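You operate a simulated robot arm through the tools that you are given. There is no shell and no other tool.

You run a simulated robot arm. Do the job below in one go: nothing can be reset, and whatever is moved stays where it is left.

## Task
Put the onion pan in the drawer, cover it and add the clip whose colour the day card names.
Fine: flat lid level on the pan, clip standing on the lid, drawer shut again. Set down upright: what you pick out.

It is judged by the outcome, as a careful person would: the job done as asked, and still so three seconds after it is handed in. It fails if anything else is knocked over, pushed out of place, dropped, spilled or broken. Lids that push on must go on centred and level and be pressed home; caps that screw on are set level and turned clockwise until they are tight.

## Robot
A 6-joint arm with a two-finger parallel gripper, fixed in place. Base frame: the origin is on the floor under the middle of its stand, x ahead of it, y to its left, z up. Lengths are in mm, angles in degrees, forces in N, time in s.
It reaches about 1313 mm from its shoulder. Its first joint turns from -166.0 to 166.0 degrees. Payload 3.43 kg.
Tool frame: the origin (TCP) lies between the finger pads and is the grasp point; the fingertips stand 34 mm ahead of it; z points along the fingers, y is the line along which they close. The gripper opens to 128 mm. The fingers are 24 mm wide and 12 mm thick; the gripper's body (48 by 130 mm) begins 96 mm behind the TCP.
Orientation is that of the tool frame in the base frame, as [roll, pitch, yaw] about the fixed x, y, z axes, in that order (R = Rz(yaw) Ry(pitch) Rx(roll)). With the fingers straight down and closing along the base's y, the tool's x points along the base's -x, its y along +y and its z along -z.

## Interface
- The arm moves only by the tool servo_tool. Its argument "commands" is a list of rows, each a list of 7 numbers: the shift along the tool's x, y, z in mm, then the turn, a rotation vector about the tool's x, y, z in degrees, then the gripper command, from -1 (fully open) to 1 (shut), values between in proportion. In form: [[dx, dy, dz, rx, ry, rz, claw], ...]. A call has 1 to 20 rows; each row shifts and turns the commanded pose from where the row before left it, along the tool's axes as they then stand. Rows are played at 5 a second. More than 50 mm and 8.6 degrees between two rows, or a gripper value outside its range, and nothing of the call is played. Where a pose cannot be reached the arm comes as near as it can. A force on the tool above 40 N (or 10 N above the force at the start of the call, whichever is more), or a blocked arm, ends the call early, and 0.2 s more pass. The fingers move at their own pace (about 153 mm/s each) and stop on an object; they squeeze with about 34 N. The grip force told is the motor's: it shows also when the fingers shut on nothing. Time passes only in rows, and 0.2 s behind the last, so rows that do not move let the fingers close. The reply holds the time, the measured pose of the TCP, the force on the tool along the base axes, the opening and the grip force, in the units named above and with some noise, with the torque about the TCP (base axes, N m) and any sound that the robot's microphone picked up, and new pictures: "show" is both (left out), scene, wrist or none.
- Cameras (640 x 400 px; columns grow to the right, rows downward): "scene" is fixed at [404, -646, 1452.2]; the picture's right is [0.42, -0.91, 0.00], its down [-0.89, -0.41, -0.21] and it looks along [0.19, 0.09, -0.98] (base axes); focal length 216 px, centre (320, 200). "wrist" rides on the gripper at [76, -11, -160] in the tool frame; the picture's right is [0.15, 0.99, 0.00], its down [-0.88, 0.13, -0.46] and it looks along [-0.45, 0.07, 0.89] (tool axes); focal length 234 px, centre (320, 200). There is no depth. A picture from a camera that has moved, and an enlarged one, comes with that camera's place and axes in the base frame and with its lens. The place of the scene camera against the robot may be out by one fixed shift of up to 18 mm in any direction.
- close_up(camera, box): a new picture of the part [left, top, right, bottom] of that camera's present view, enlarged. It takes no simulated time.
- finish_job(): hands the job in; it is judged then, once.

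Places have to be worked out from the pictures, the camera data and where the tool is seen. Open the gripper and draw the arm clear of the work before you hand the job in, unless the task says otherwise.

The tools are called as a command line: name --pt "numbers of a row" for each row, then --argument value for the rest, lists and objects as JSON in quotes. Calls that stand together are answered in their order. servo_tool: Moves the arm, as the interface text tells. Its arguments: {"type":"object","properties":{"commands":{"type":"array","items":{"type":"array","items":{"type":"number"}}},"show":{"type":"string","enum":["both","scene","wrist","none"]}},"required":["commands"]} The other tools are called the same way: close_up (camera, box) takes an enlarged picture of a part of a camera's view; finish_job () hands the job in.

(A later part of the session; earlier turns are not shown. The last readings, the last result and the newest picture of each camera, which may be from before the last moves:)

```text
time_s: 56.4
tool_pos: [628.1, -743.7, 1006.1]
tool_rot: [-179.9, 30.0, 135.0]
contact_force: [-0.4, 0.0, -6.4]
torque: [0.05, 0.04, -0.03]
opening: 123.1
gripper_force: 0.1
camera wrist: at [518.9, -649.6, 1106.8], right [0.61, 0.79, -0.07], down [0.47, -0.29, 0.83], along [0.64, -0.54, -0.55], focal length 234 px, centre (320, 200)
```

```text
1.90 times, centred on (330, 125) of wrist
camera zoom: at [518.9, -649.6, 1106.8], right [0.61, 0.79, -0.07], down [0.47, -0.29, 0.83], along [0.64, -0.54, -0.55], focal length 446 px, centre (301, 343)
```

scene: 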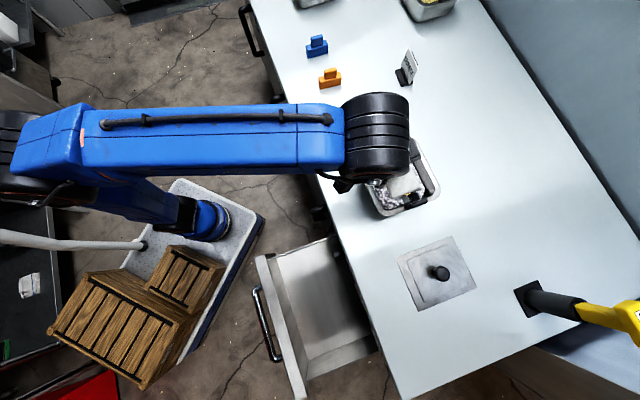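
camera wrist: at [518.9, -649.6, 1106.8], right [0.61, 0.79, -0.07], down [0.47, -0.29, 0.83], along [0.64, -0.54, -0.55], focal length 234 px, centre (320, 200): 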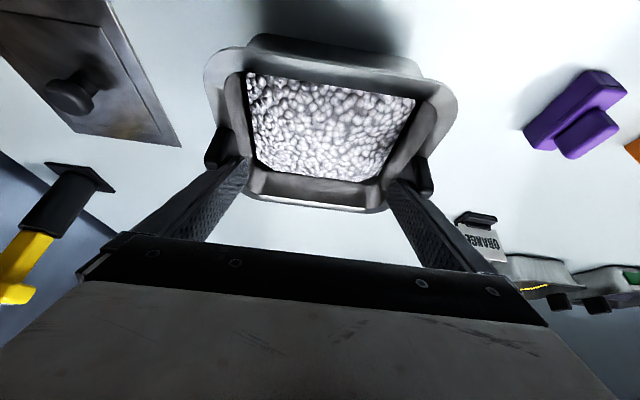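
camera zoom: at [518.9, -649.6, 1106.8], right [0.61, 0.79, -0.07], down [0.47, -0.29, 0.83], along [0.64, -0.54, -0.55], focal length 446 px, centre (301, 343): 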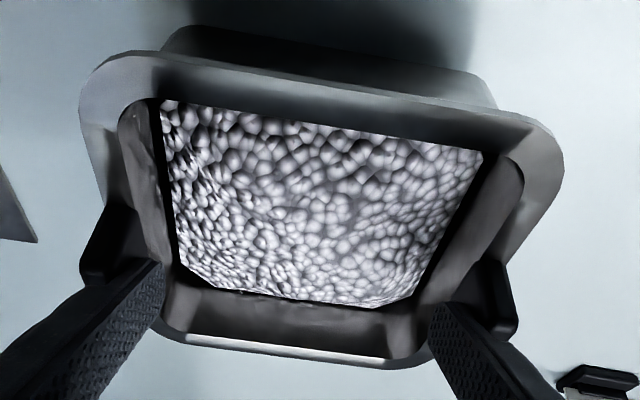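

The pan is held level and steady at 6.5 N. I'll lift it another 25 mm and draw it straight back over the drawer side, away from the lid, using gentle ramps.

servo_tool --pt "-2.5 0 -4.3 0 0 0 -1" --pt "-4 0 -6.9 0 0 0 -1" --pt "-4 0 -6.9 0 0 0 -1" --pt "-2 0 -3.5 0 0 0 -1" --pt "8.66 0 -5 0 0 0 -1" --pt "17.3 0 -10 0 0 0 -1" --pt "23.4 0 -13.5 0 0 0 -1" --pt "23.4 0 -13.5 0 0 0 -1" --pt "23.4 0 -13.5 0 0 0 -1" --pt "23.4 0 -13.5 0 0 0 -1" --pt "23.4 0 -13.5 0 0 0 -1" --pt "23.4 0 -13.5 0 0 0 -1" --pt "23.4 0 -13.5 0 0 0 -1" --pt "23.4 0 -13.5 0 0 0 -1" --pt "23.4 0 -13.5 0 0 0 -1" --pt "13 0 -7.5 0 0 0 -1" --pt "3.5 0 -2 0 0 0 -1" --pt "0 0 0 0 0 0 -1"

```text
time_s: 60.2
tool_pos: [422.7, -536.9, 1031.3]
tool_rot: [179.9, 30.0, 135.0]
contact_force: [-0.2, -0.1, -6.2]
torque: [0.05, 0.01, 0.03]
opening: 123.1
gripper_force: 0.0
camera wrist: at [312.1, -443.0, 1132.1], right [0.61, 0.79, -0.07], down [0.47, -0.29, 0.83], along [0.64, -0.54, -0.55], focal length 234 px, centre (320, 200)
```

scene: 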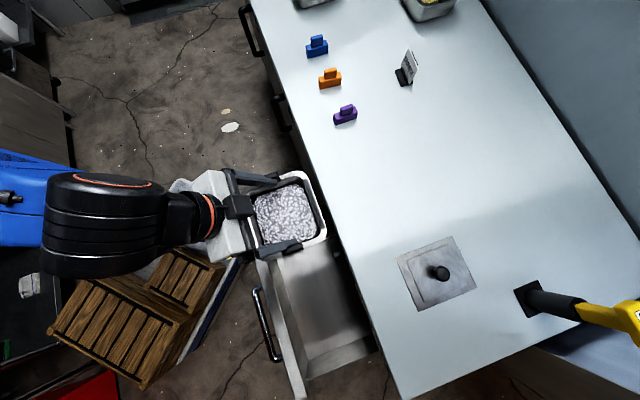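
wrist: 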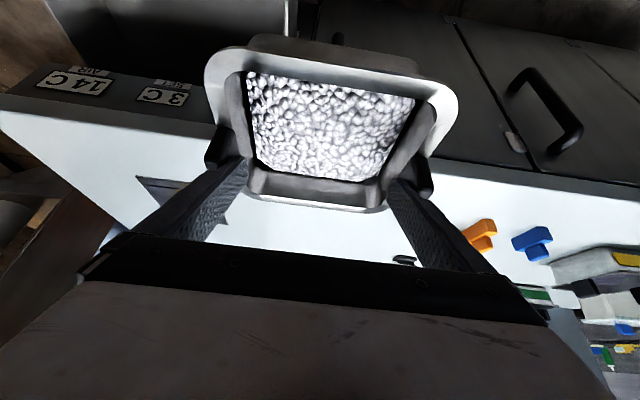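

The pan is steady at 6.2 N. Next I'll slide along the counter to sit over the middle of the drawer.

servo_tool --pt "0 -10 0 0 0 0 -1" --pt "0 -20 0 0 0 0 -1" --pt "0 -27 0 0 0 0 -1" --pt "0 -27 0 0 0 0 -1" --pt "0 -27 0 0 0 0 -1" --pt "0 -27 0 0 0 0 -1" --pt "0 -27 0 0 0 0 -1" --pt "0 -27 0 0 0 0 -1" --pt "0 -27 0 0 0 0 -1" --pt "0 -27 0 0 0 0 -1" --pt "0 -15 0 0 0 0 -1" --pt "0 -7 0 0 0 0 -1" --pt "0 0 0 0 0 0 -1"

close_up --camera "scene" --box '[200, 200, 400, 400]'

```text
time_s: 63.0
tool_pos: [233.6, -726.2, 1033.0]
tool_rot: [-180.0, 29.9, 135.0]
contact_force: [-0.2, 0.9, -6.7]
torque: [0.06, 0.08, 0.01]
opening: 123.2
gripper_force: 0.1
camera wrist: at [122.7, -632.2, 1132.5], right [0.61, 0.79, -0.07], down [0.47, -0.29, 0.83], along [0.64, -0.54, -0.55], focal length 234 px, centre (320, 200)
```

scene: 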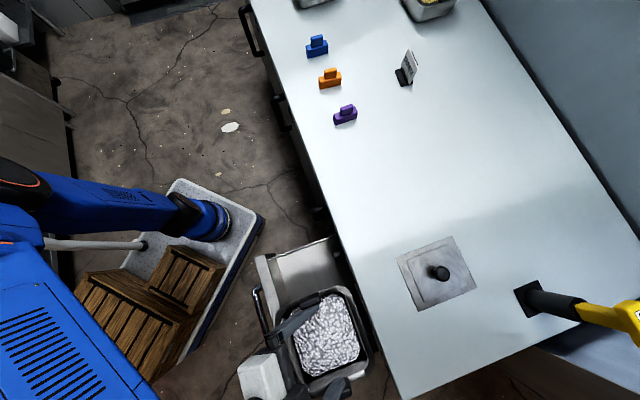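
wrist: 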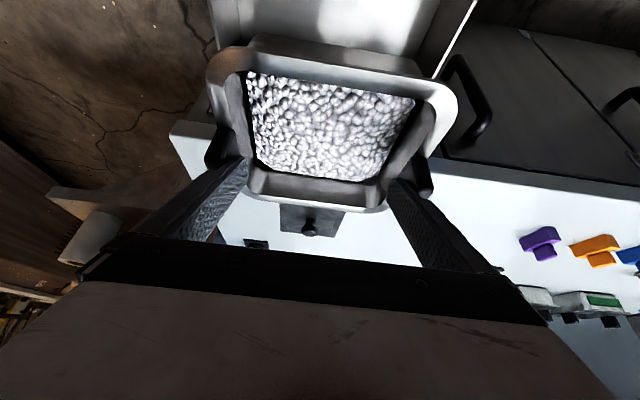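

```text
2.00 times, centred on (300, 300) of scene
camera zoom: at [404.0, -646.0, 1452.2], right [0.42, -0.91, 0.0], down [-0.89, -0.41, -0.21], along [0.19, 0.09, -0.98], focal length 433 px, centre (360, 0)
```

zoom: 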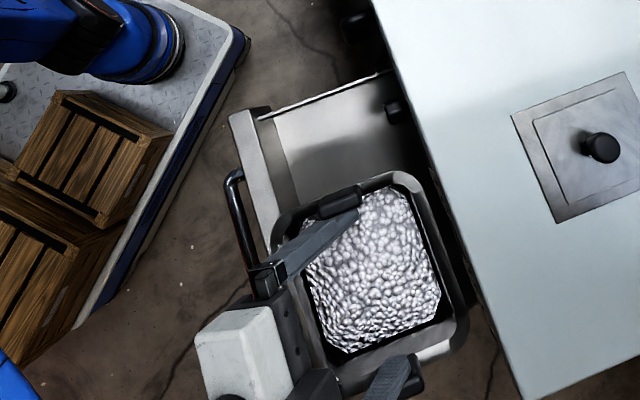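

I'm over the drawer at f≈679, l≈-348. I'll lower 150 mm, keeping the pan bottom above the drawer front, and then check clearances.

servo_tool --pt "4 0 6.9 0 0 0 -1" --pt "8 0 13.9 0 0 0 -1" --pt "12 0 20.8 0 0 0 -1" --pt "12 0 20.8 0 0 0 -1" --pt "12 0 20.8 0 0 0 -1" --pt "12 0 20.8 0 0 0 -1" --pt "8 0 13.9 0 0 0 -1" --pt "5 0 8.7 0 0 0 -1" --pt "2 0 3.4 0 0 0 -1" --pt "0 0 0 0 0 0 -1"

close_up --camera "scene" --box '[220, 220, 400, 400]'

close_up --camera "wrist" --box '[160, 0, 520, 230]'

```text
time_s: 65.2
tool_pos: [233.2, -726.3, 881.6]
tool_rot: [-180.0, 30.0, 135.1]
contact_force: [0.6, 0.6, -5.6]
torque: [0.02, 0.04, -0.01]
opening: 123.4
gripper_force: 0.0
camera wrist: at [123.3, -632.7, 982.3], right [0.61, 0.79, -0.07], down [0.47, -0.29, 0.83], along [0.64, -0.54, -0.55], focal length 234 px, centre (320, 200)
```

scene: 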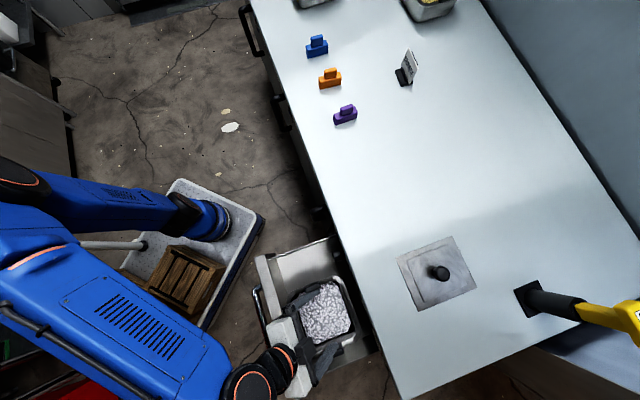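
wrist: 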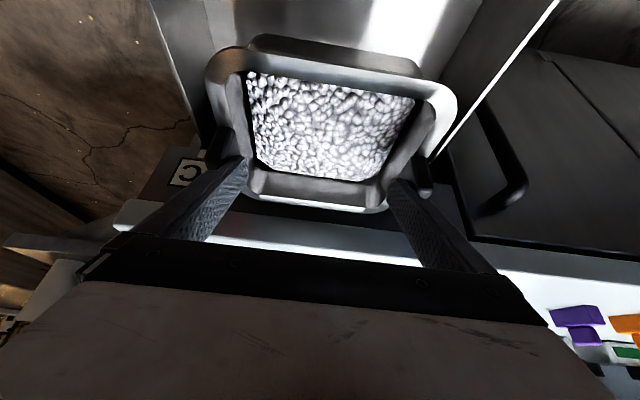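

```text
2.22 times, centred on (310, 310) of scene
camera zoom: at [404.0, -646.0, 1452.2], right [0.42, -0.91, 0.0], down [-0.89, -0.41, -0.21], along [0.19, 0.09, -0.98], focal length 481 px, centre (342, -44)
```

zoom: 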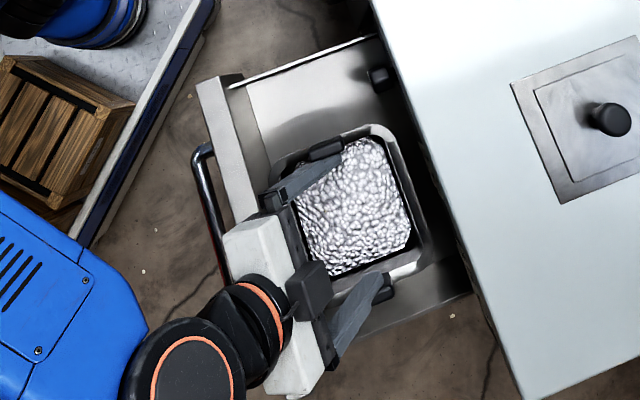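

```text
1.74 times, centred on (340, 115) of wrist
camera zoom: at [123.3, -632.7, 982.3], right [0.61, 0.79, -0.07], down [0.47, -0.29, 0.83], along [0.64, -0.54, -0.55], focal length 407 px, centre (285, 348)
```

zoom: 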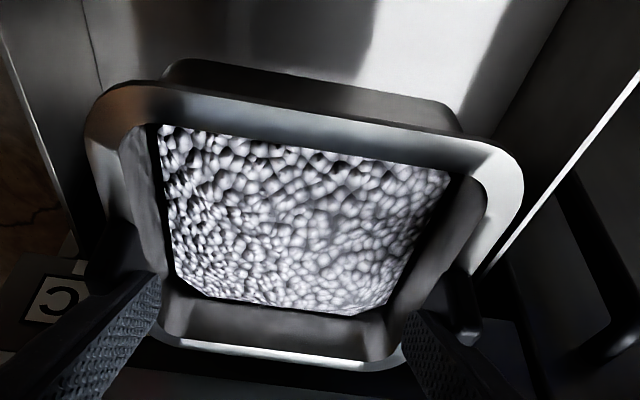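

Clearances look good on all sides. I'll lower to about z=725, then continue in small steps until it touches the drawer floor.

servo_tool --pt "4 0 6.9 0 0 0 -1" --pt "8 0 13.9 0 0 0 -1" --pt "12 0 20.8 0 0 0 -1" --pt "12 0 20.8 0 0 0 -1" --pt "12 0 20.8 0 0 0 -1" --pt "12 0 20.8 0 0 0 -1" --pt "9 0 15.6 0 0 0 -1" --pt "5.5 0 9.5 0 0 0 -1" --pt "3 0 5.2 0 0 0 -1" --pt "1 0 1.7 0 0 0 -1" --pt "0 0 0 0 0 0 -1"

close_up --camera "scene" --box '[220, 220, 400, 400]'

```text
time_s: 67.6
tool_pos: [232.4, -727.2, 723.6]
tool_rot: [-180.0, 30.0, 135.0]
contact_force: [0.3, -0.1, -5.8]
torque: [0.07, 0.03, 0.02]
opening: 122.9
gripper_force: 0.1
camera wrist: at [122.8, -632.1, 824.8], right [0.61, 0.79, -0.07], down [0.47, -0.29, 0.83], along [0.64, -0.54, -0.55], focal length 234 px, centre (320, 200)
```

scene: 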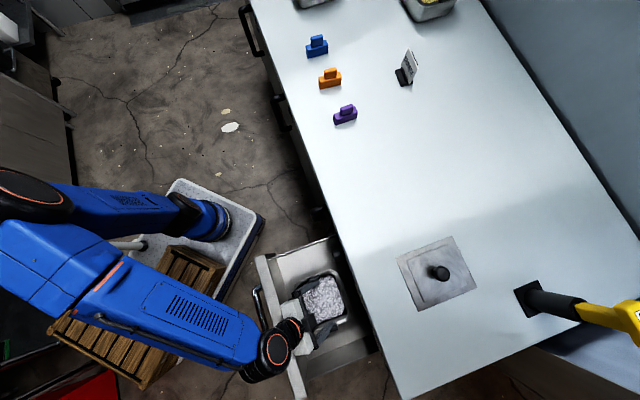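
wrist: 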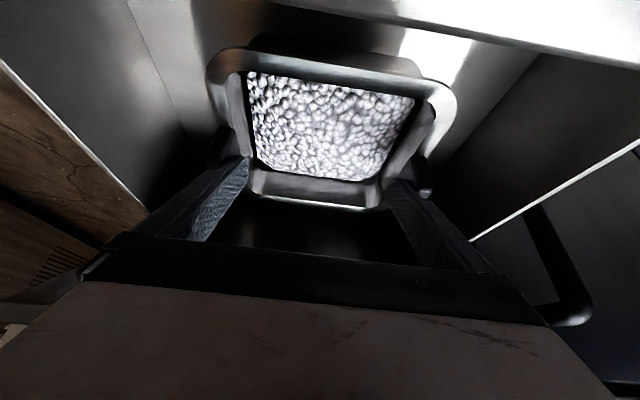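

```text
2.22 times, centred on (310, 310) of scene
camera zoom: at [404.0, -646.0, 1452.2], right [0.42, -0.91, 0.0], down [-0.89, -0.41, -0.21], along [0.19, 0.09, -0.98], focal length 481 px, centre (342, -44)
```

zoom: 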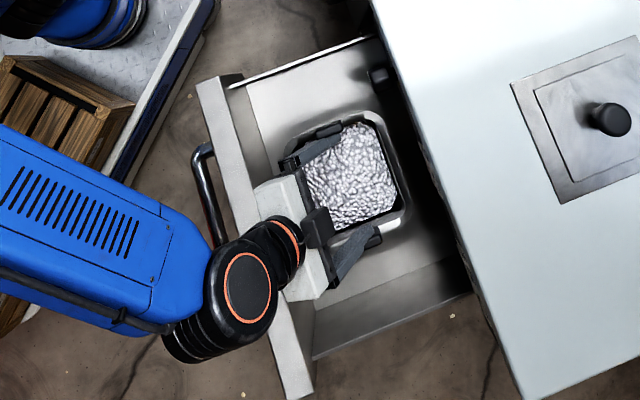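

No contact yet and the tool still clears the front panel. I'll continue down in small steps.

servo_tool --pt "1.5 0 2.6 0 0 0 -1" --pt "1.5 0 2.6 0 0 0 -1" --pt "1.5 0 2.6 0 0 0 -1" --pt "1.5 0 2.6 0 0 0 -1" --pt "0 0 0 0 0 0 -1" --show "none"

servo_tool --pt "1 0 1.7 0 0 0 -1" --pt "1 0 1.7 0 0 0 -1" --pt "0 0 0 0 0 0 -1" --show "none"

servo_tool --pt "1 0 1.7 0 0 0 -1" --pt "1 0 1.7 0 0 0 -1" --pt "0 0 0 0 0 0 -1" --show "wrist"

```text
time_s: 68.8
tool_pos: [233.1, -727.6, 711.6]
tool_rot: [-179.9, 30.0, 135.2]
contact_force: [-0.5, -0.5, -6.6]
torque: [0.07, 0.01, 0.0]
opening: 123.4
gripper_force: 0.1
```

```text
time_s: 69.6
tool_pos: [233.2, -726.3, 708.6]
tool_rot: [179.9, 30.1, 135.0]
contact_force: [-0.5, -0.2, -6.3]
torque: [0.05, 0.05, 0.02]
opening: 123.0
gripper_force: 0.0
```

```text
time_s: 70.4
tool_pos: [234.0, -725.7, 705.1]
tool_rot: [180.0, 29.9, 135.0]
contact_force: [0.2, -0.3, -6.3]
torque: [0.0, 0.03, 0.01]
opening: 123.1
gripper_force: 0.0
camera wrist: at [122.9, -631.8, 805.2], right [0.61, 0.79, -0.07], down [0.47, -0.29, 0.83], along [0.64, -0.54, -0.55], focal length 234 px, centre (320, 200)
```

wrist: 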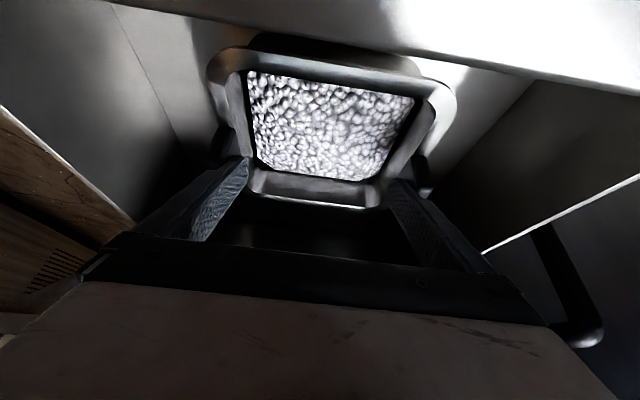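

servo_tool --pt "1 0 1.7 0 0 0 -1" --pt "1 0 1.7 0 0 0 -1" --pt "0 0 0 0 0 0 -1" --show "none"

servo_tool --pt "1 0 1.7 0 0 0 -1" --pt "1 0 1.7 0 0 0 -1" --pt "0 0 0 0 0 0 -1" --show "none"

servo_tool --pt "1 0 1.7 0 0 0 -1" --pt "1 0 1.7 0 0 0 -1" --pt "0 0 0 0 0 0 -1" --show "both"

```text
time_s: 71.2
tool_pos: [233.0, -727.1, 701.1]
tool_rot: [-180.0, 30.0, 135.0]
contact_force: [0.3, 0.2, -6.7]
torque: [0.04, 0.03, 0.02]
opening: 123.4
gripper_force: 0.1
```

```text
time_s: 72.0
tool_pos: [233.7, -727.4, 696.8]
tool_rot: [179.9, 30.0, 135.0]
contact_force: [0.6, -0.4, -6.4]
torque: [0.05, 0.05, 0.03]
opening: 123.1
gripper_force: 0.1
```

```text
time_s: 72.8
tool_pos: [232.7, -725.6, 693.8]
tool_rot: [180.0, 30.0, 135.0]
contact_force: [0.3, 0.1, -6.7]
torque: [0.09, 0.06, 0.0]
opening: 123.2
gripper_force: 0.1
camera wrist: at [122.7, -632.1, 793.4], right [0.61, 0.79, -0.07], down [0.47, -0.29, 0.83], along [0.64, -0.54, -0.55], focal length 234 px, centre (320, 200)
```

scene: 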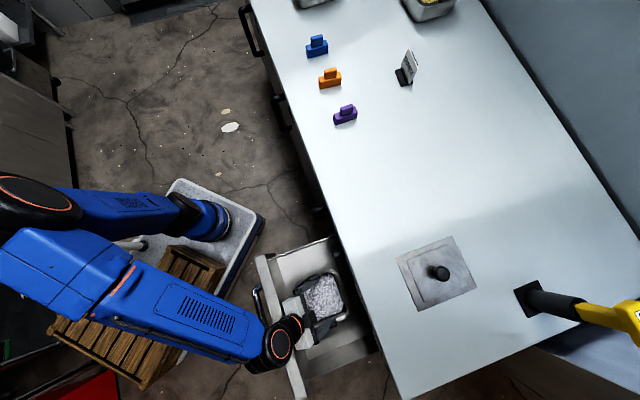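
wrist: 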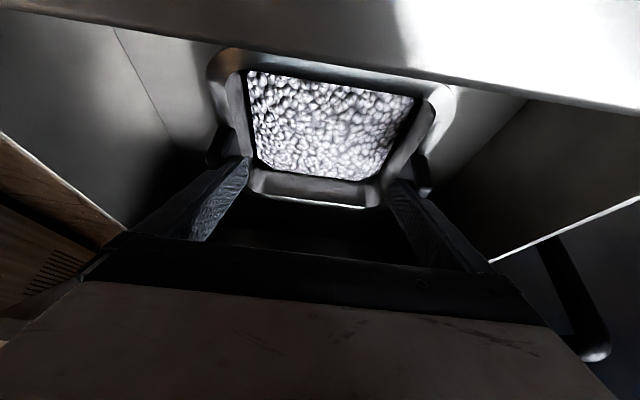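

Still hanging free, with the pan bottom at about 584. I'll keep stepping down.

servo_tool --pt "1 0 1.7 0 0 0 -1" --pt "1 0 1.7 0 0 0 -1" --pt "0 0 0 0 0 0 -1" --show "none"

servo_tool --pt "1 0 1.7 0 0 0 -1" --pt "1 0 1.7 0 0 0 -1" --pt "0 0 0 0 0 0 -1" --show "none"

servo_tool --pt "1 0 1.7 0 0 0 -1" --pt "1 0 1.7 0 0 0 -1" --pt "0 0 0 0 0 0 -1" --show "wrist"

```text
time_s: 73.6
tool_pos: [233.5, -726.5, 689.2]
tool_rot: [180.0, 30.0, 135.1]
contact_force: [0.2, 0.2, -6.2]
torque: [0.02, 0.03, -0.03]
opening: 123.2
gripper_force: 0.0
```

```text
time_s: 74.4
tool_pos: [233.2, -725.9, 686.1]
tool_rot: [-179.9, 30.1, 135.1]
contact_force: [-0.7, -2.2, 8.7]
torque: [0.01, -0.13, 0.0]
opening: 123.1
gripper_force: 0.0
```

```text
time_s: 75.2
tool_pos: [233.0, -726.0, 680.3]
tool_rot: [-180.0, 30.0, 134.9]
contact_force: [-2.0, -1.2, 7.6]
torque: [0.01, -0.1, -0.04]
opening: 123.3
gripper_force: 0.0
camera wrist: at [122.7, -632.1, 781.3], right [0.61, 0.79, -0.07], down [0.47, -0.29, 0.83], along [0.64, -0.54, -0.55], focal length 234 px, centre (320, 200)
```

wrist: 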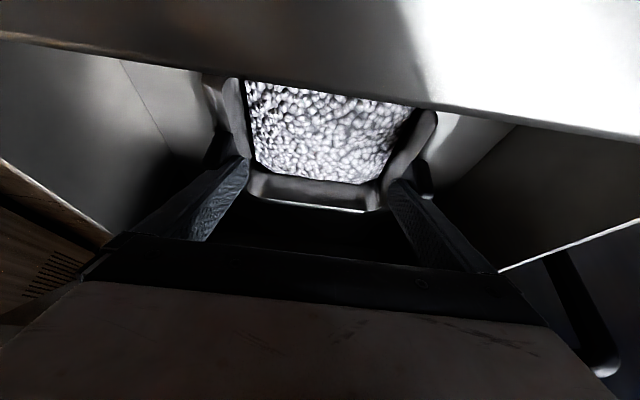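

The pan has landed (force turned to +8 N), with its base on the drawer floor at z≈577. I'll ease the fingers inward and check that the pan stays put before rising.

servo_tool --pt "0 0 0 0 0 0 -0.93" --pt "0 0 0 0 0 0 -0.85" --pt "0 0 0 0 0 0 -0.72" --pt "0 0 0 0 0 0 -0.72" --show "none"

servo_tool --pt "-5 0 -8.7 0 0 0 -0.72" --pt "-10 0 -17.3 0 0 0 -0.72" --pt "-15 0 -26 0 0 0 -0.72" --pt "-15 0 -26 0 0 0 -0.72" --pt "-20 0 -34.6 0 0 0 -0.72" --pt "-20 0 -34.6 0 0 0 -0.72" --pt "0 0 0 0 0 0 -0.72"

close_up --camera "wrist" --box '[160, 0, 520, 230]'

```text
time_s: 76.2
tool_pos: [233.6, -726.9, 681.1]
tool_rot: [-180.0, 30.0, 135.0]
contact_force: [-0.6, -0.3, 0.5]
torque: [0.0, -0.01, -0.02]
opening: 110.2
gripper_force: 0.1
```

```text
time_s: 77.8
tool_pos: [232.7, -728.0, 852.9]
tool_rot: [179.9, 30.0, 135.0]
contact_force: [-0.3, 0.2, 0.1]
torque: [-0.01, -0.03, -0.02]
opening: 110.2
gripper_force: 0.0
camera wrist: at [122.7, -633.6, 952.9], right [0.61, 0.79, -0.07], down [0.47, -0.29, 0.83], along [0.64, -0.54, -0.55], focal length 234 px, centre (320, 200)
```

scene: 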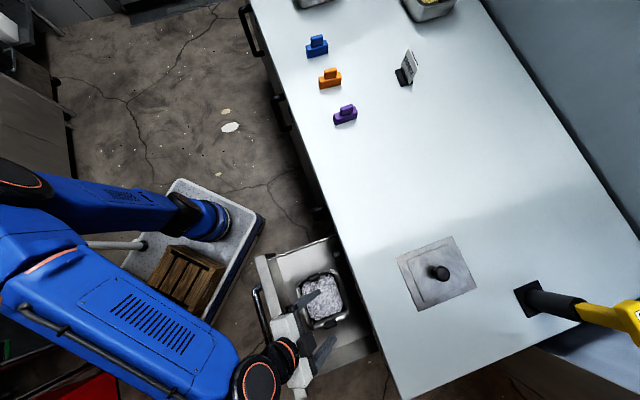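
wrist: 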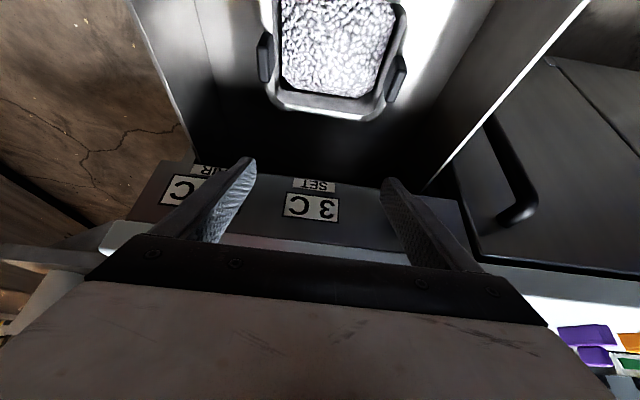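

```text
1.74 times, centred on (340, 115) of wrist
camera zoom: at [122.7, -633.6, 952.9], right [0.61, 0.79, -0.07], down [0.47, -0.29, 0.83], along [0.64, -0.54, -0.55], focal length 407 px, centre (285, 348)
```

zoom: 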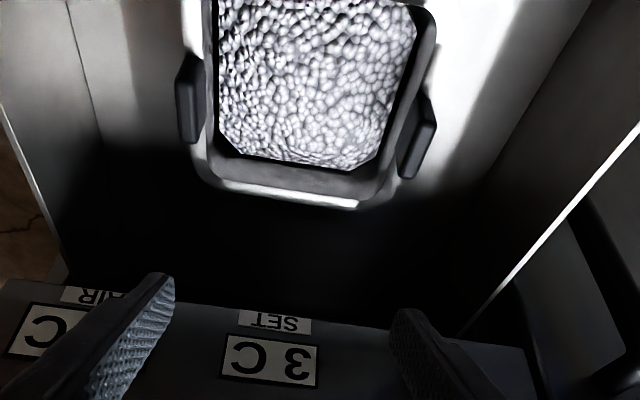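

The pan sits upright in the drawer, centred at about f=686, l=-349 with its rim at z≈646. Now for the lid: its knob head triangulates to f≈1003, l≈-342, z≈907. I'll rise and move above it with a 70 mm opening.

servo_tool --pt "-18.4 0 -31.8 0 0 0 -0.1" --pt "-18.4 0 -31.8 0 0 0 -0.1" --pt "-18.4 0 -31.8 0 0 0 -0.1" --pt "-18.4 0 -31.8 0 0 0 -0.1" --pt "-34.2 1 19.75 0 0 0 -0.1" --pt "-34.2 1 19.75 0 0 0 -0.1" --pt "-34.2 1 19.75 0 0 0 -0.1" --pt "-34.2 1 19.75 0 0 0 -0.1" --pt "-34.2 1 19.75 0 0 0 -0.1" --pt "-34.2 1 19.75 0 0 0 -0.1" --pt "-34.2 1 19.75 0 0 0 -0.1" --pt "-34.2 1 19.75 0 0 0 -0.1" --pt "0 0 0 0 0 0 -0.1"

close_up --camera "wrist" --box '[200, 50, 440, 250]'

```text
time_s: 80.6
tool_pos: [462.5, -942.5, 998.7]
tool_rot: [-179.9, 30.1, 134.9]
contact_force: [-0.5, 0.9, -0.3]
torque: [0.0, 0.02, 0.02]
opening: 70.5
gripper_force: 0.2
camera wrist: at [351.2, -848.7, 1098.6], right [0.61, 0.79, -0.07], down [0.47, -0.29, 0.83], along [0.64, -0.54, -0.55], focal length 234 px, centre (320, 200)
```

scene: 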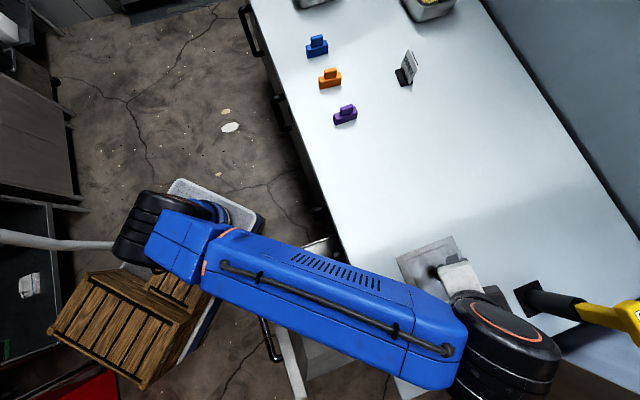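
wrist: 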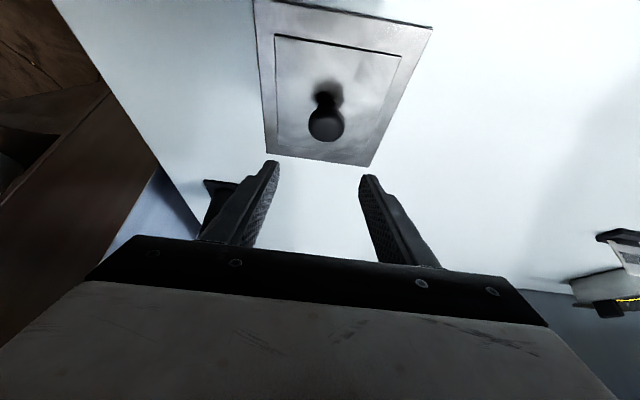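

```text
2.00 times, centred on (320, 150) of wrist
camera zoom: at [351.2, -848.7, 1098.6], right [0.61, 0.79, -0.07], down [0.47, -0.29, 0.83], along [0.64, -0.54, -0.55], focal length 468 px, centre (320, 300)
```

zoom: 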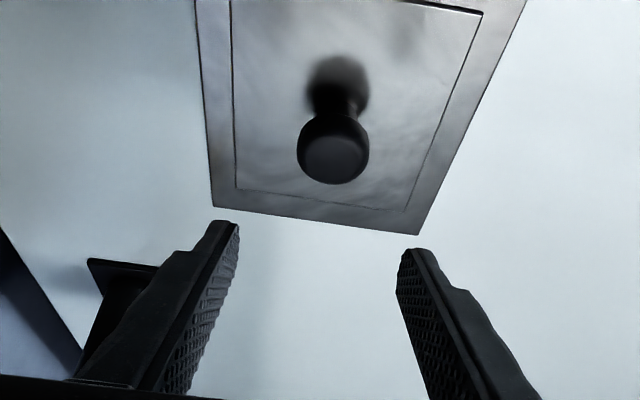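

The knob lines up with the middle of the gripper. I'll descend to z≈921 with the tips just above the lid plate, and check before closing.

servo_tool --pt "11 0 21 0 0 0 -0.1" --pt "11 0 21 0 0 0 -0.1" --pt "9 0 16 0 0 0 -0.1" --pt "6 0 10 0 0 0 -0.1" --pt "0 0 0 0 0 0 -0.1" --show "wrist"

close_up --camera "wrist" --box '[220, 80, 420, 250]'

```text
time_s: 81.8
tool_pos: [464.3, -946.2, 919.9]
tool_rot: [-179.9, 30.1, 135.0]
contact_force: [-0.3, 1.0, 0.0]
torque: [-0.01, 0.01, 0.03]
opening: 70.3
gripper_force: 0.1
camera wrist: at [353.9, -850.4, 1019.9], right [0.61, 0.79, -0.07], down [0.47, -0.29, 0.83], along [0.64, -0.54, -0.55], focal length 234 px, centre (320, 200)
```

wrist: 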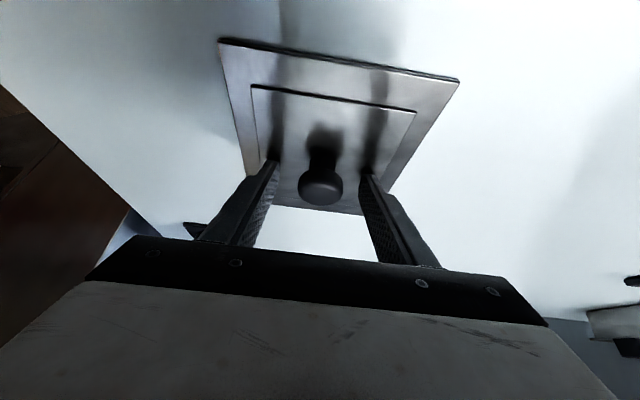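

```text
2.35 times, centred on (320, 165) of wrist
camera zoom: at [353.9, -850.4, 1019.9], right [0.61, 0.79, -0.07], down [0.47, -0.29, 0.83], along [0.64, -0.54, -0.55], focal length 551 px, centre (320, 282)
```

zoom: 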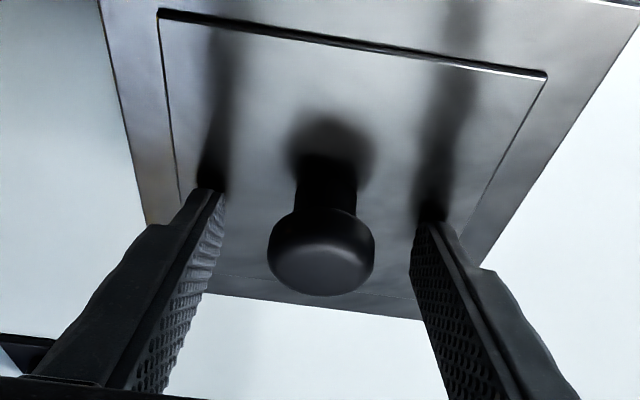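

The knob is centred between the pads. Closing on it now.

servo_tool --pt "0 0 0 0 0 0 0.2" --pt "0 0 0 0 0 0 0.5" --pt "0 0 0 0 0 0 1" --pt "0 0 0 0 0 0 1" --show "wrist"

close_up --camera "wrist" --box '[200, 20, 480, 240]'

```text
time_s: 82.8
tool_pos: [463.7, -945.3, 919.2]
tool_rot: [-180.0, 30.1, 135.0]
contact_force: [-0.3, -0.2, -0.2]
torque: [0.02, 0.02, 0.0]
opening: 34.9
gripper_force: 34.5
camera wrist: at [353.9, -850.5, 1019.9], right [0.61, 0.79, -0.07], down [0.47, -0.29, 0.83], along [0.64, -0.54, -0.55], focal length 234 px, centre (320, 200)
```

wrist: 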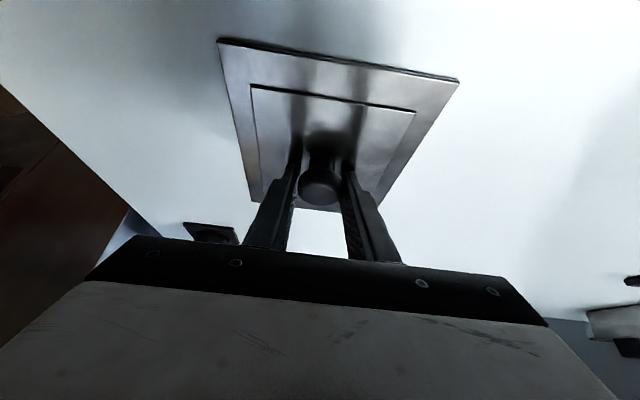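

```text
1.82 times, centred on (340, 130) of wrist
camera zoom: at [353.9, -850.5, 1019.9], right [0.61, 0.79, -0.07], down [0.47, -0.29, 0.83], along [0.64, -0.54, -0.55], focal length 426 px, centre (284, 327)
```

zoom: 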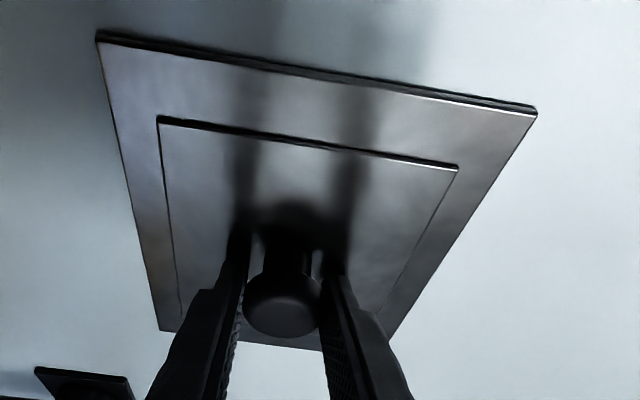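

Gripped at 34.9 mm with 34.5 N. I'll lift a little and check the load and that the lid stays level.

servo_tool --pt "-2 0 -3.5 0 0 0 1" --pt "-3 0 -5.2 0 0 0 1" --pt "-5 0 -8.7 0 0 0 1" --pt "-5 0 -8.7 0 0 0 1" --pt "0 0 0 0 0 0 1" --show "wrist"

close_up --camera "wrist" --box '[200, 20, 480, 240]'

```text
time_s: 84.0
tool_pos: [465.5, -946.0, 950.7]
tool_rot: [-180.0, 30.1, 135.0]
contact_force: [-0.9, -0.7, -1.3]
torque: [0.01, -0.01, 0.01]
opening: 34.9
gripper_force: 34.3
camera wrist: at [354.1, -850.9, 1051.2], right [0.61, 0.79, -0.07], down [0.47, -0.29, 0.83], along [0.64, -0.54, -0.55], focal length 234 px, centre (320, 200)
```

wrist: 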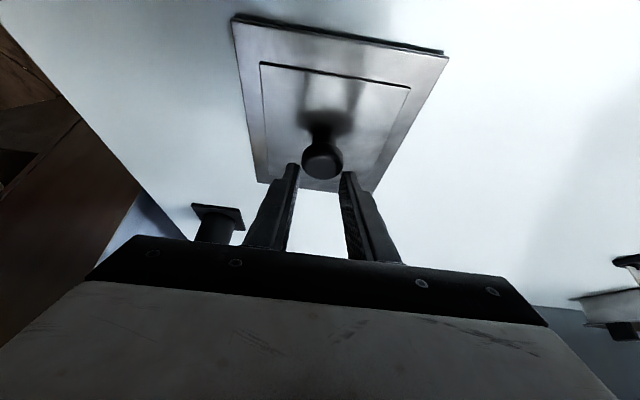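

```text
1.82 times, centred on (340, 130) of wrist
camera zoom: at [354.1, -850.9, 1051.2], right [0.61, 0.79, -0.07], down [0.47, -0.29, 0.83], along [0.64, -0.54, -0.55], focal length 426 px, centre (284, 327)
```

zoom: 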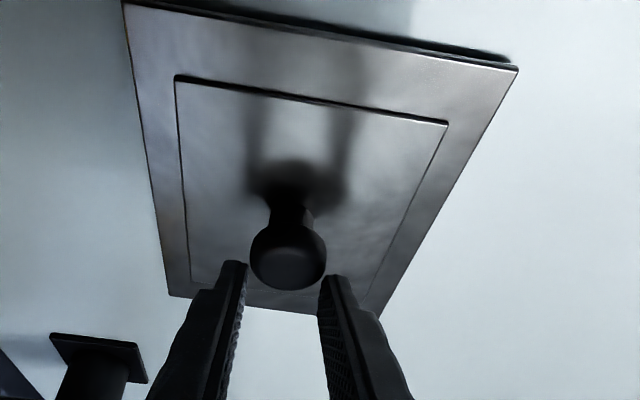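

The load reads only -1.3 N and the picture shows the lid's front edge raised just a few mm, with the knob now at the fingertips. So the grip slipped along the knob. I'll lower to set the lid flat again before re-gripping.

servo_tool --pt "1.5 0 2.6 0 0 0 1" --pt "1.5 0 2.6 0 0 0 1" --pt "1.5 0 2.6 0 0 0 1" --pt "0 0 0 0 0 0 1" --show "wrist"

close_up --camera "wrist" --box '[240, 90, 400, 220]'

close_up --camera "wrist" --box '[200, 0, 480, 220]'

```text
time_s: 85.0
tool_pos: [464.0, -944.4, 946.0]
tool_rot: [-179.8, 30.3, 135.1]
contact_force: [-2.0, -8.1, 32.0]
torque: [-0.33, -0.12, -0.02]
opening: 35.4
gripper_force: 34.1
camera wrist: at [352.9, -850.1, 1044.6], right [0.61, 0.79, -0.08], down [0.47, -0.28, 0.84], along [0.64, -0.55, -0.54], focal length 234 px, centre (320, 200)
```

wrist: 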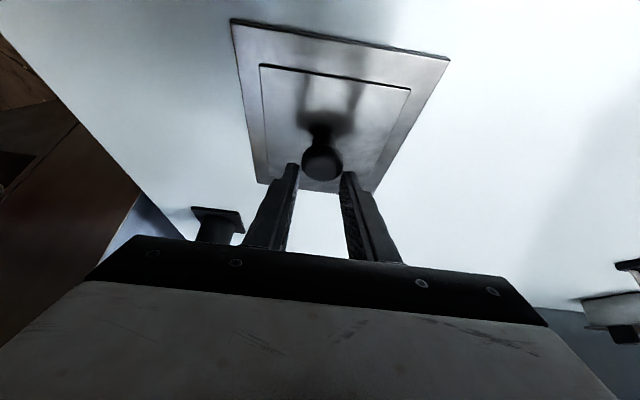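

```text
3.08 times, centred on (320, 155) of wrist
camera zoom: at [352.9, -850.1, 1044.6], right [0.61, 0.79, -0.08], down [0.47, -0.28, 0.84], along [0.64, -0.55, -0.54], focal length 720 px, centre (320, 338)
```

zoom: 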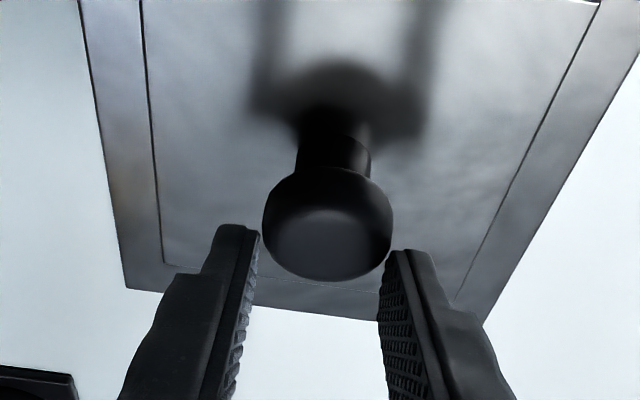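

```text
1.82 times, centred on (340, 110) of wrist
camera zoom: at [352.9, -850.1, 1044.6], right [0.61, 0.79, -0.08], down [0.47, -0.28, 0.84], along [0.64, -0.55, -0.54], focal length 426 px, centre (284, 364)
```

zoom: 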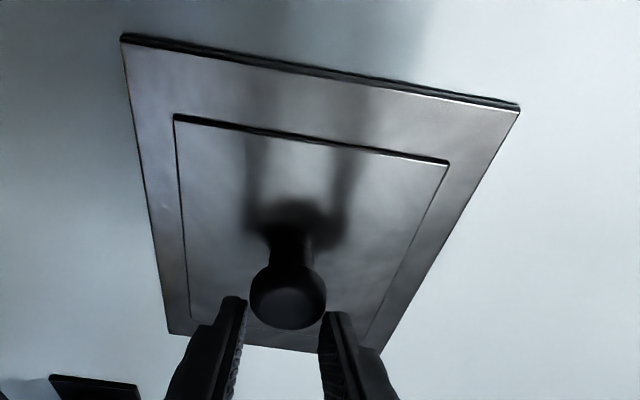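

The lid is flat on the table again, and the grip held 32 N without slipping, so friction on the knob is good. I'll open slightly, go back down to the deeper grasp and lift in small checked steps this time.

servo_tool --pt "-1.5 0 -2.6 0 0 0 1" --pt "0 0 0 0 0 0 0.2" --pt "0 0 0 0 0 0 0.2" --pt "3 0 5.2 0 0 0 0.2" --pt "4 0 6.9 0 0 0 0.2" --pt "4 0 6.9 0 0 0 0.2" --pt "3 0 5.2 0 0 0 0.2" --pt "0 0 0 0 0 0 0.2" --show "wrist"

close_up --camera "wrist" --box '[240, 110, 400, 240]'

```text
time_s: 86.8
tool_pos: [464.0, -947.0, 919.2]
tool_rot: [-179.9, 30.2, 135.1]
contact_force: [2.0, -4.7, 20.0]
torque: [-0.14, -0.27, -0.13]
opening: 51.2
gripper_force: 0.1
camera wrist: at [353.9, -851.0, 1018.9], right [0.61, 0.79, -0.08], down [0.47, -0.28, 0.84], along [0.64, -0.55, -0.54], focal length 234 px, centre (320, 200)
```

wrist: 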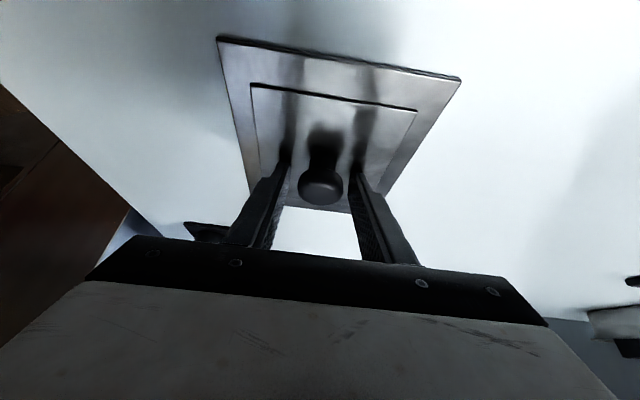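

```text
3.08 times, centred on (320, 175) of wrist
camera zoom: at [353.9, -851.0, 1018.9], right [0.61, 0.79, -0.08], down [0.47, -0.28, 0.84], along [0.64, -0.55, -0.54], focal length 720 px, centre (320, 277)
```

zoom: 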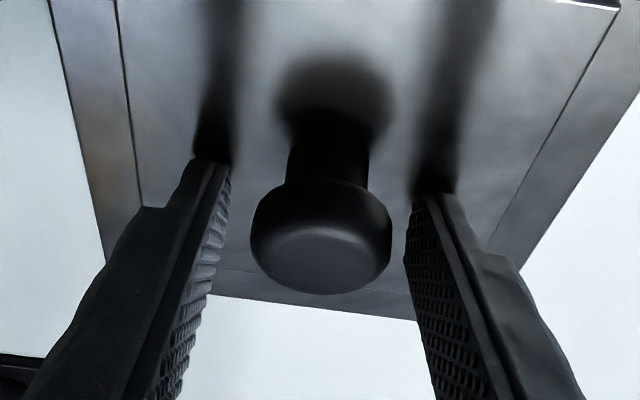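

The fingertips are touching the lid plate (20 N). I'll raise 3 mm to clear it, close, then lift in 2–3 mm steps and watch.

servo_tool --pt "-1.5 0 -2.6 0 0 0 0.2" --pt "0 0 0 0 0 0 0.2" --pt "0 0 0 0 0 0 0.6" --pt "0 0 0 0 0 0 1" --pt "0 0 0 0 0 0 1" --pt "0 0 0 0 0 0 1" --show "none"

servo_tool --pt "-1 0 -1.7 0 0 0 1" --pt "-1 0 -1.7 0 0 0 1" --pt "0 0 0 0 0 0 1" --show "wrist"

close_up --camera "wrist" --box '[240, 110, 400, 240]'

```text
time_s: 88.2
tool_pos: [463.4, -946.5, 918.7]
tool_rot: [-180.0, 30.0, 135.0]
contact_force: [-0.6, 1.7, 1.3]
torque: [0.12, 0.13, 0.01]
opening: 35.1
gripper_force: 34.2
```

```text
time_s: 89.0
tool_pos: [464.0, -946.7, 922.9]
tool_rot: [-180.0, 30.0, 135.0]
contact_force: [-0.7, 0.1, -1.2]
torque: [0.01, 0.01, 0.01]
opening: 35.0
gripper_force: 33.7
camera wrist: at [353.6, -851.7, 1023.4], right [0.61, 0.79, -0.07], down [0.47, -0.29, 0.83], along [0.64, -0.54, -0.55], focal length 234 px, centre (320, 200)
```

wrist: 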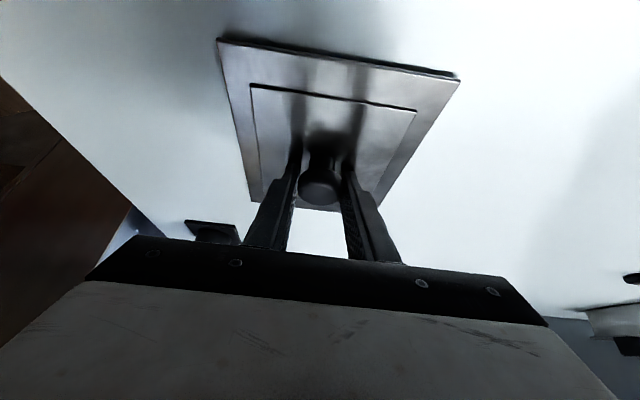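

```text
3.08 times, centred on (320, 175) of wrist
camera zoom: at [353.6, -851.7, 1023.4], right [0.61, 0.79, -0.07], down [0.47, -0.29, 0.83], along [0.64, -0.54, -0.55], focal length 720 px, centre (320, 277)
```

zoom: 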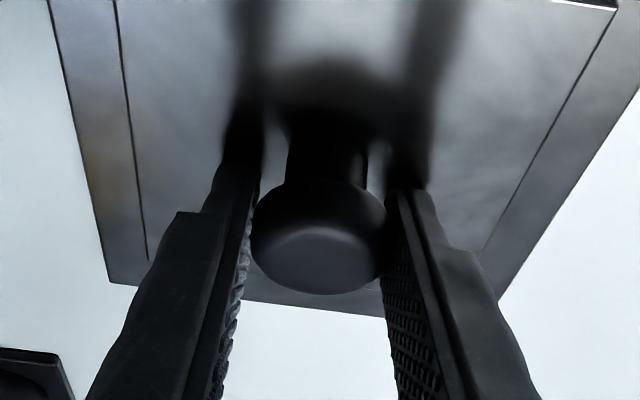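

The lid came up with the gripper this time, with a 1.2 N load and the same relative position. I'll continue gently.

servo_tool --pt "-1 0 -1.7 0 0 0 1" --pt "-1 0 -1.7 0 0 0 1" --pt "-1 0 -1.7 0 0 0 1" --pt "-1 0 -1.7 0 0 0 1" --pt "0 0 0 0 0 0 1" --show "wrist"

close_up --camera "wrist" --box '[240, 110, 400, 240]'

```text
time_s: 90.2
tool_pos: [464.7, -945.9, 930.3]
tool_rot: [-179.9, 29.9, 135.0]
contact_force: [-0.4, 0.1, -1.1]
torque: [0.02, -0.02, -0.02]
opening: 35.2
gripper_force: 33.7
camera wrist: at [353.6, -852.1, 1031.2], right [0.61, 0.79, -0.07], down [0.47, -0.29, 0.83], along [0.64, -0.54, -0.55], focal length 234 px, centre (320, 200)
```

wrist: 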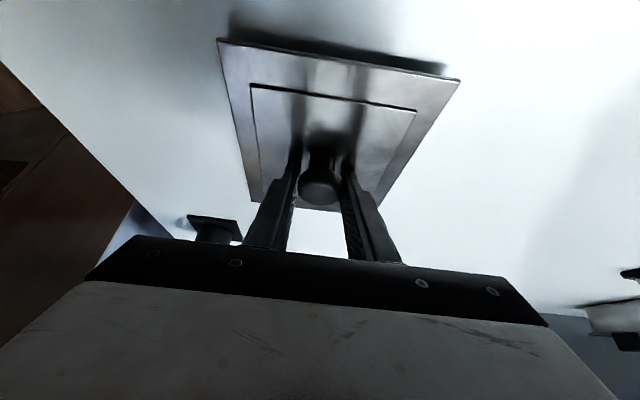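

```text
3.08 times, centred on (320, 175) of wrist
camera zoom: at [353.6, -852.1, 1031.2], right [0.61, 0.79, -0.07], down [0.47, -0.29, 0.83], along [0.64, -0.54, -0.55], focal length 720 px, centre (320, 277)
```

zoom: 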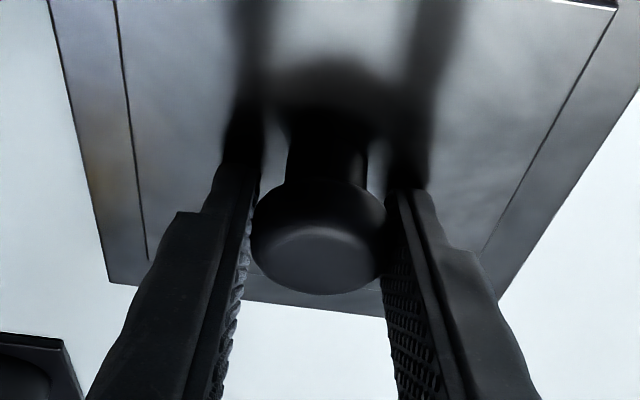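

The lid is hanging level and steady. I'll lift it further in gentle 4 mm steps.

servo_tool --pt "-2 0 -3.5 0 0 0 1" --pt "-2 0 -3.5 0 0 0 1" --pt "-2 0 -3.5 0 0 0 1" --pt "-2 0 -3.5 0 0 0 1" --pt "-2 0 -3.5 0 0 0 1" --pt "-2 0 -3.5 0 0 0 1" --pt "-1 0 -1.7 0 0 0 1" --pt "0 0 0 0 0 0 1" --show "wrist"

```text
time_s: 92.0
tool_pos: [464.3, -946.0, 957.1]
tool_rot: [179.9, 29.9, 135.0]
contact_force: [0.1, 1.0, -1.2]
torque: [0.01, -0.01, 0.01]
opening: 35.2
gripper_force: 34.0
camera wrist: at [353.4, -851.7, 1057.7], right [0.61, 0.79, -0.07], down [0.47, -0.29, 0.83], along [0.64, -0.54, -0.55], focal length 234 px, centre (320, 200)
```

wrist: 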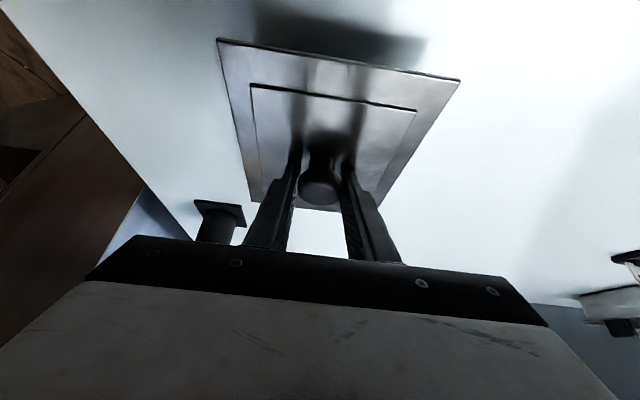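

The lid is held level and steady at z≈957. I'll move it straight back over the drawer at gentle speed.

servo_tool --pt "5.2 0 -3 0 0 0 1" --pt "10.4 0 -6 0 0 0 1" --pt "14.72 -0.48 -8.5 0 0 0 1" --pt "14.72 -0.48 -8.5 0 0 0 1" --pt "14.72 -0.48 -8.5 0 0 0 1" --pt "14.72 -0.48 -8.5 0 0 0 1" --pt "14.72 -0.48 -8.5 0 0 0 1" --pt "14.72 -0.48 -8.5 0 0 0 1" --pt "14.72 -0.48 -8.5 0 0 0 1" --pt "14.72 -0.48 -8.5 0 0 0 1" --pt "14.72 -0.48 -8.5 0 0 0 1" --pt "14.72 -0.48 -8.5 0 0 0 1" --pt "14.72 -0.48 -8.5 0 0 0 1" --pt "14.72 -0.48 -8.5 0 0 0 1" --pt "14.72 -0.48 -8.5 0 0 0 1" --pt "14.72 -0.48 -8.5 0 0 0 1" --pt "14.72 -0.48 -8.5 0 0 0 1" --pt "14.72 -0.5 -8.5 0 0 0 1" --pt "12.1 0 -7 0 0 0 1"

```text
time_s: 96.0
tool_pos: [242.9, -737.8, 958.1]
tool_rot: [180.0, 30.0, 135.0]
contact_force: [-0.1, -0.3, -1.2]
torque: [0.03, 0.0, 0.01]
opening: 34.9
gripper_force: 33.8
camera wrist: at [133.1, -642.2, 1057.8], right [0.61, 0.79, -0.07], down [0.47, -0.29, 0.83], along [0.64, -0.54, -0.55], focal length 234 px, centre (320, 200)
```

scene: 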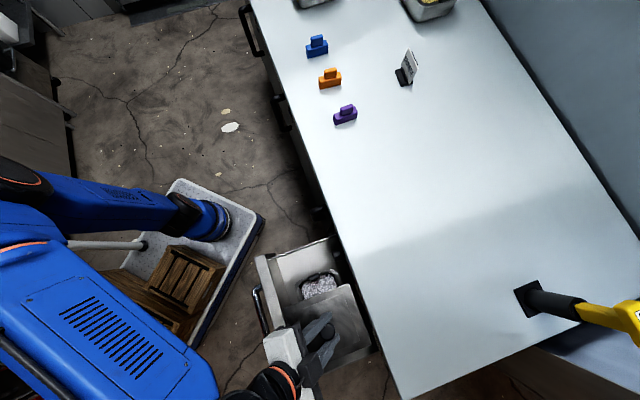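
wrist: 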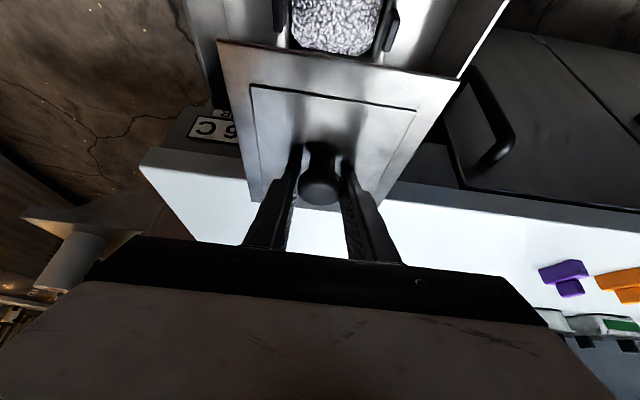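

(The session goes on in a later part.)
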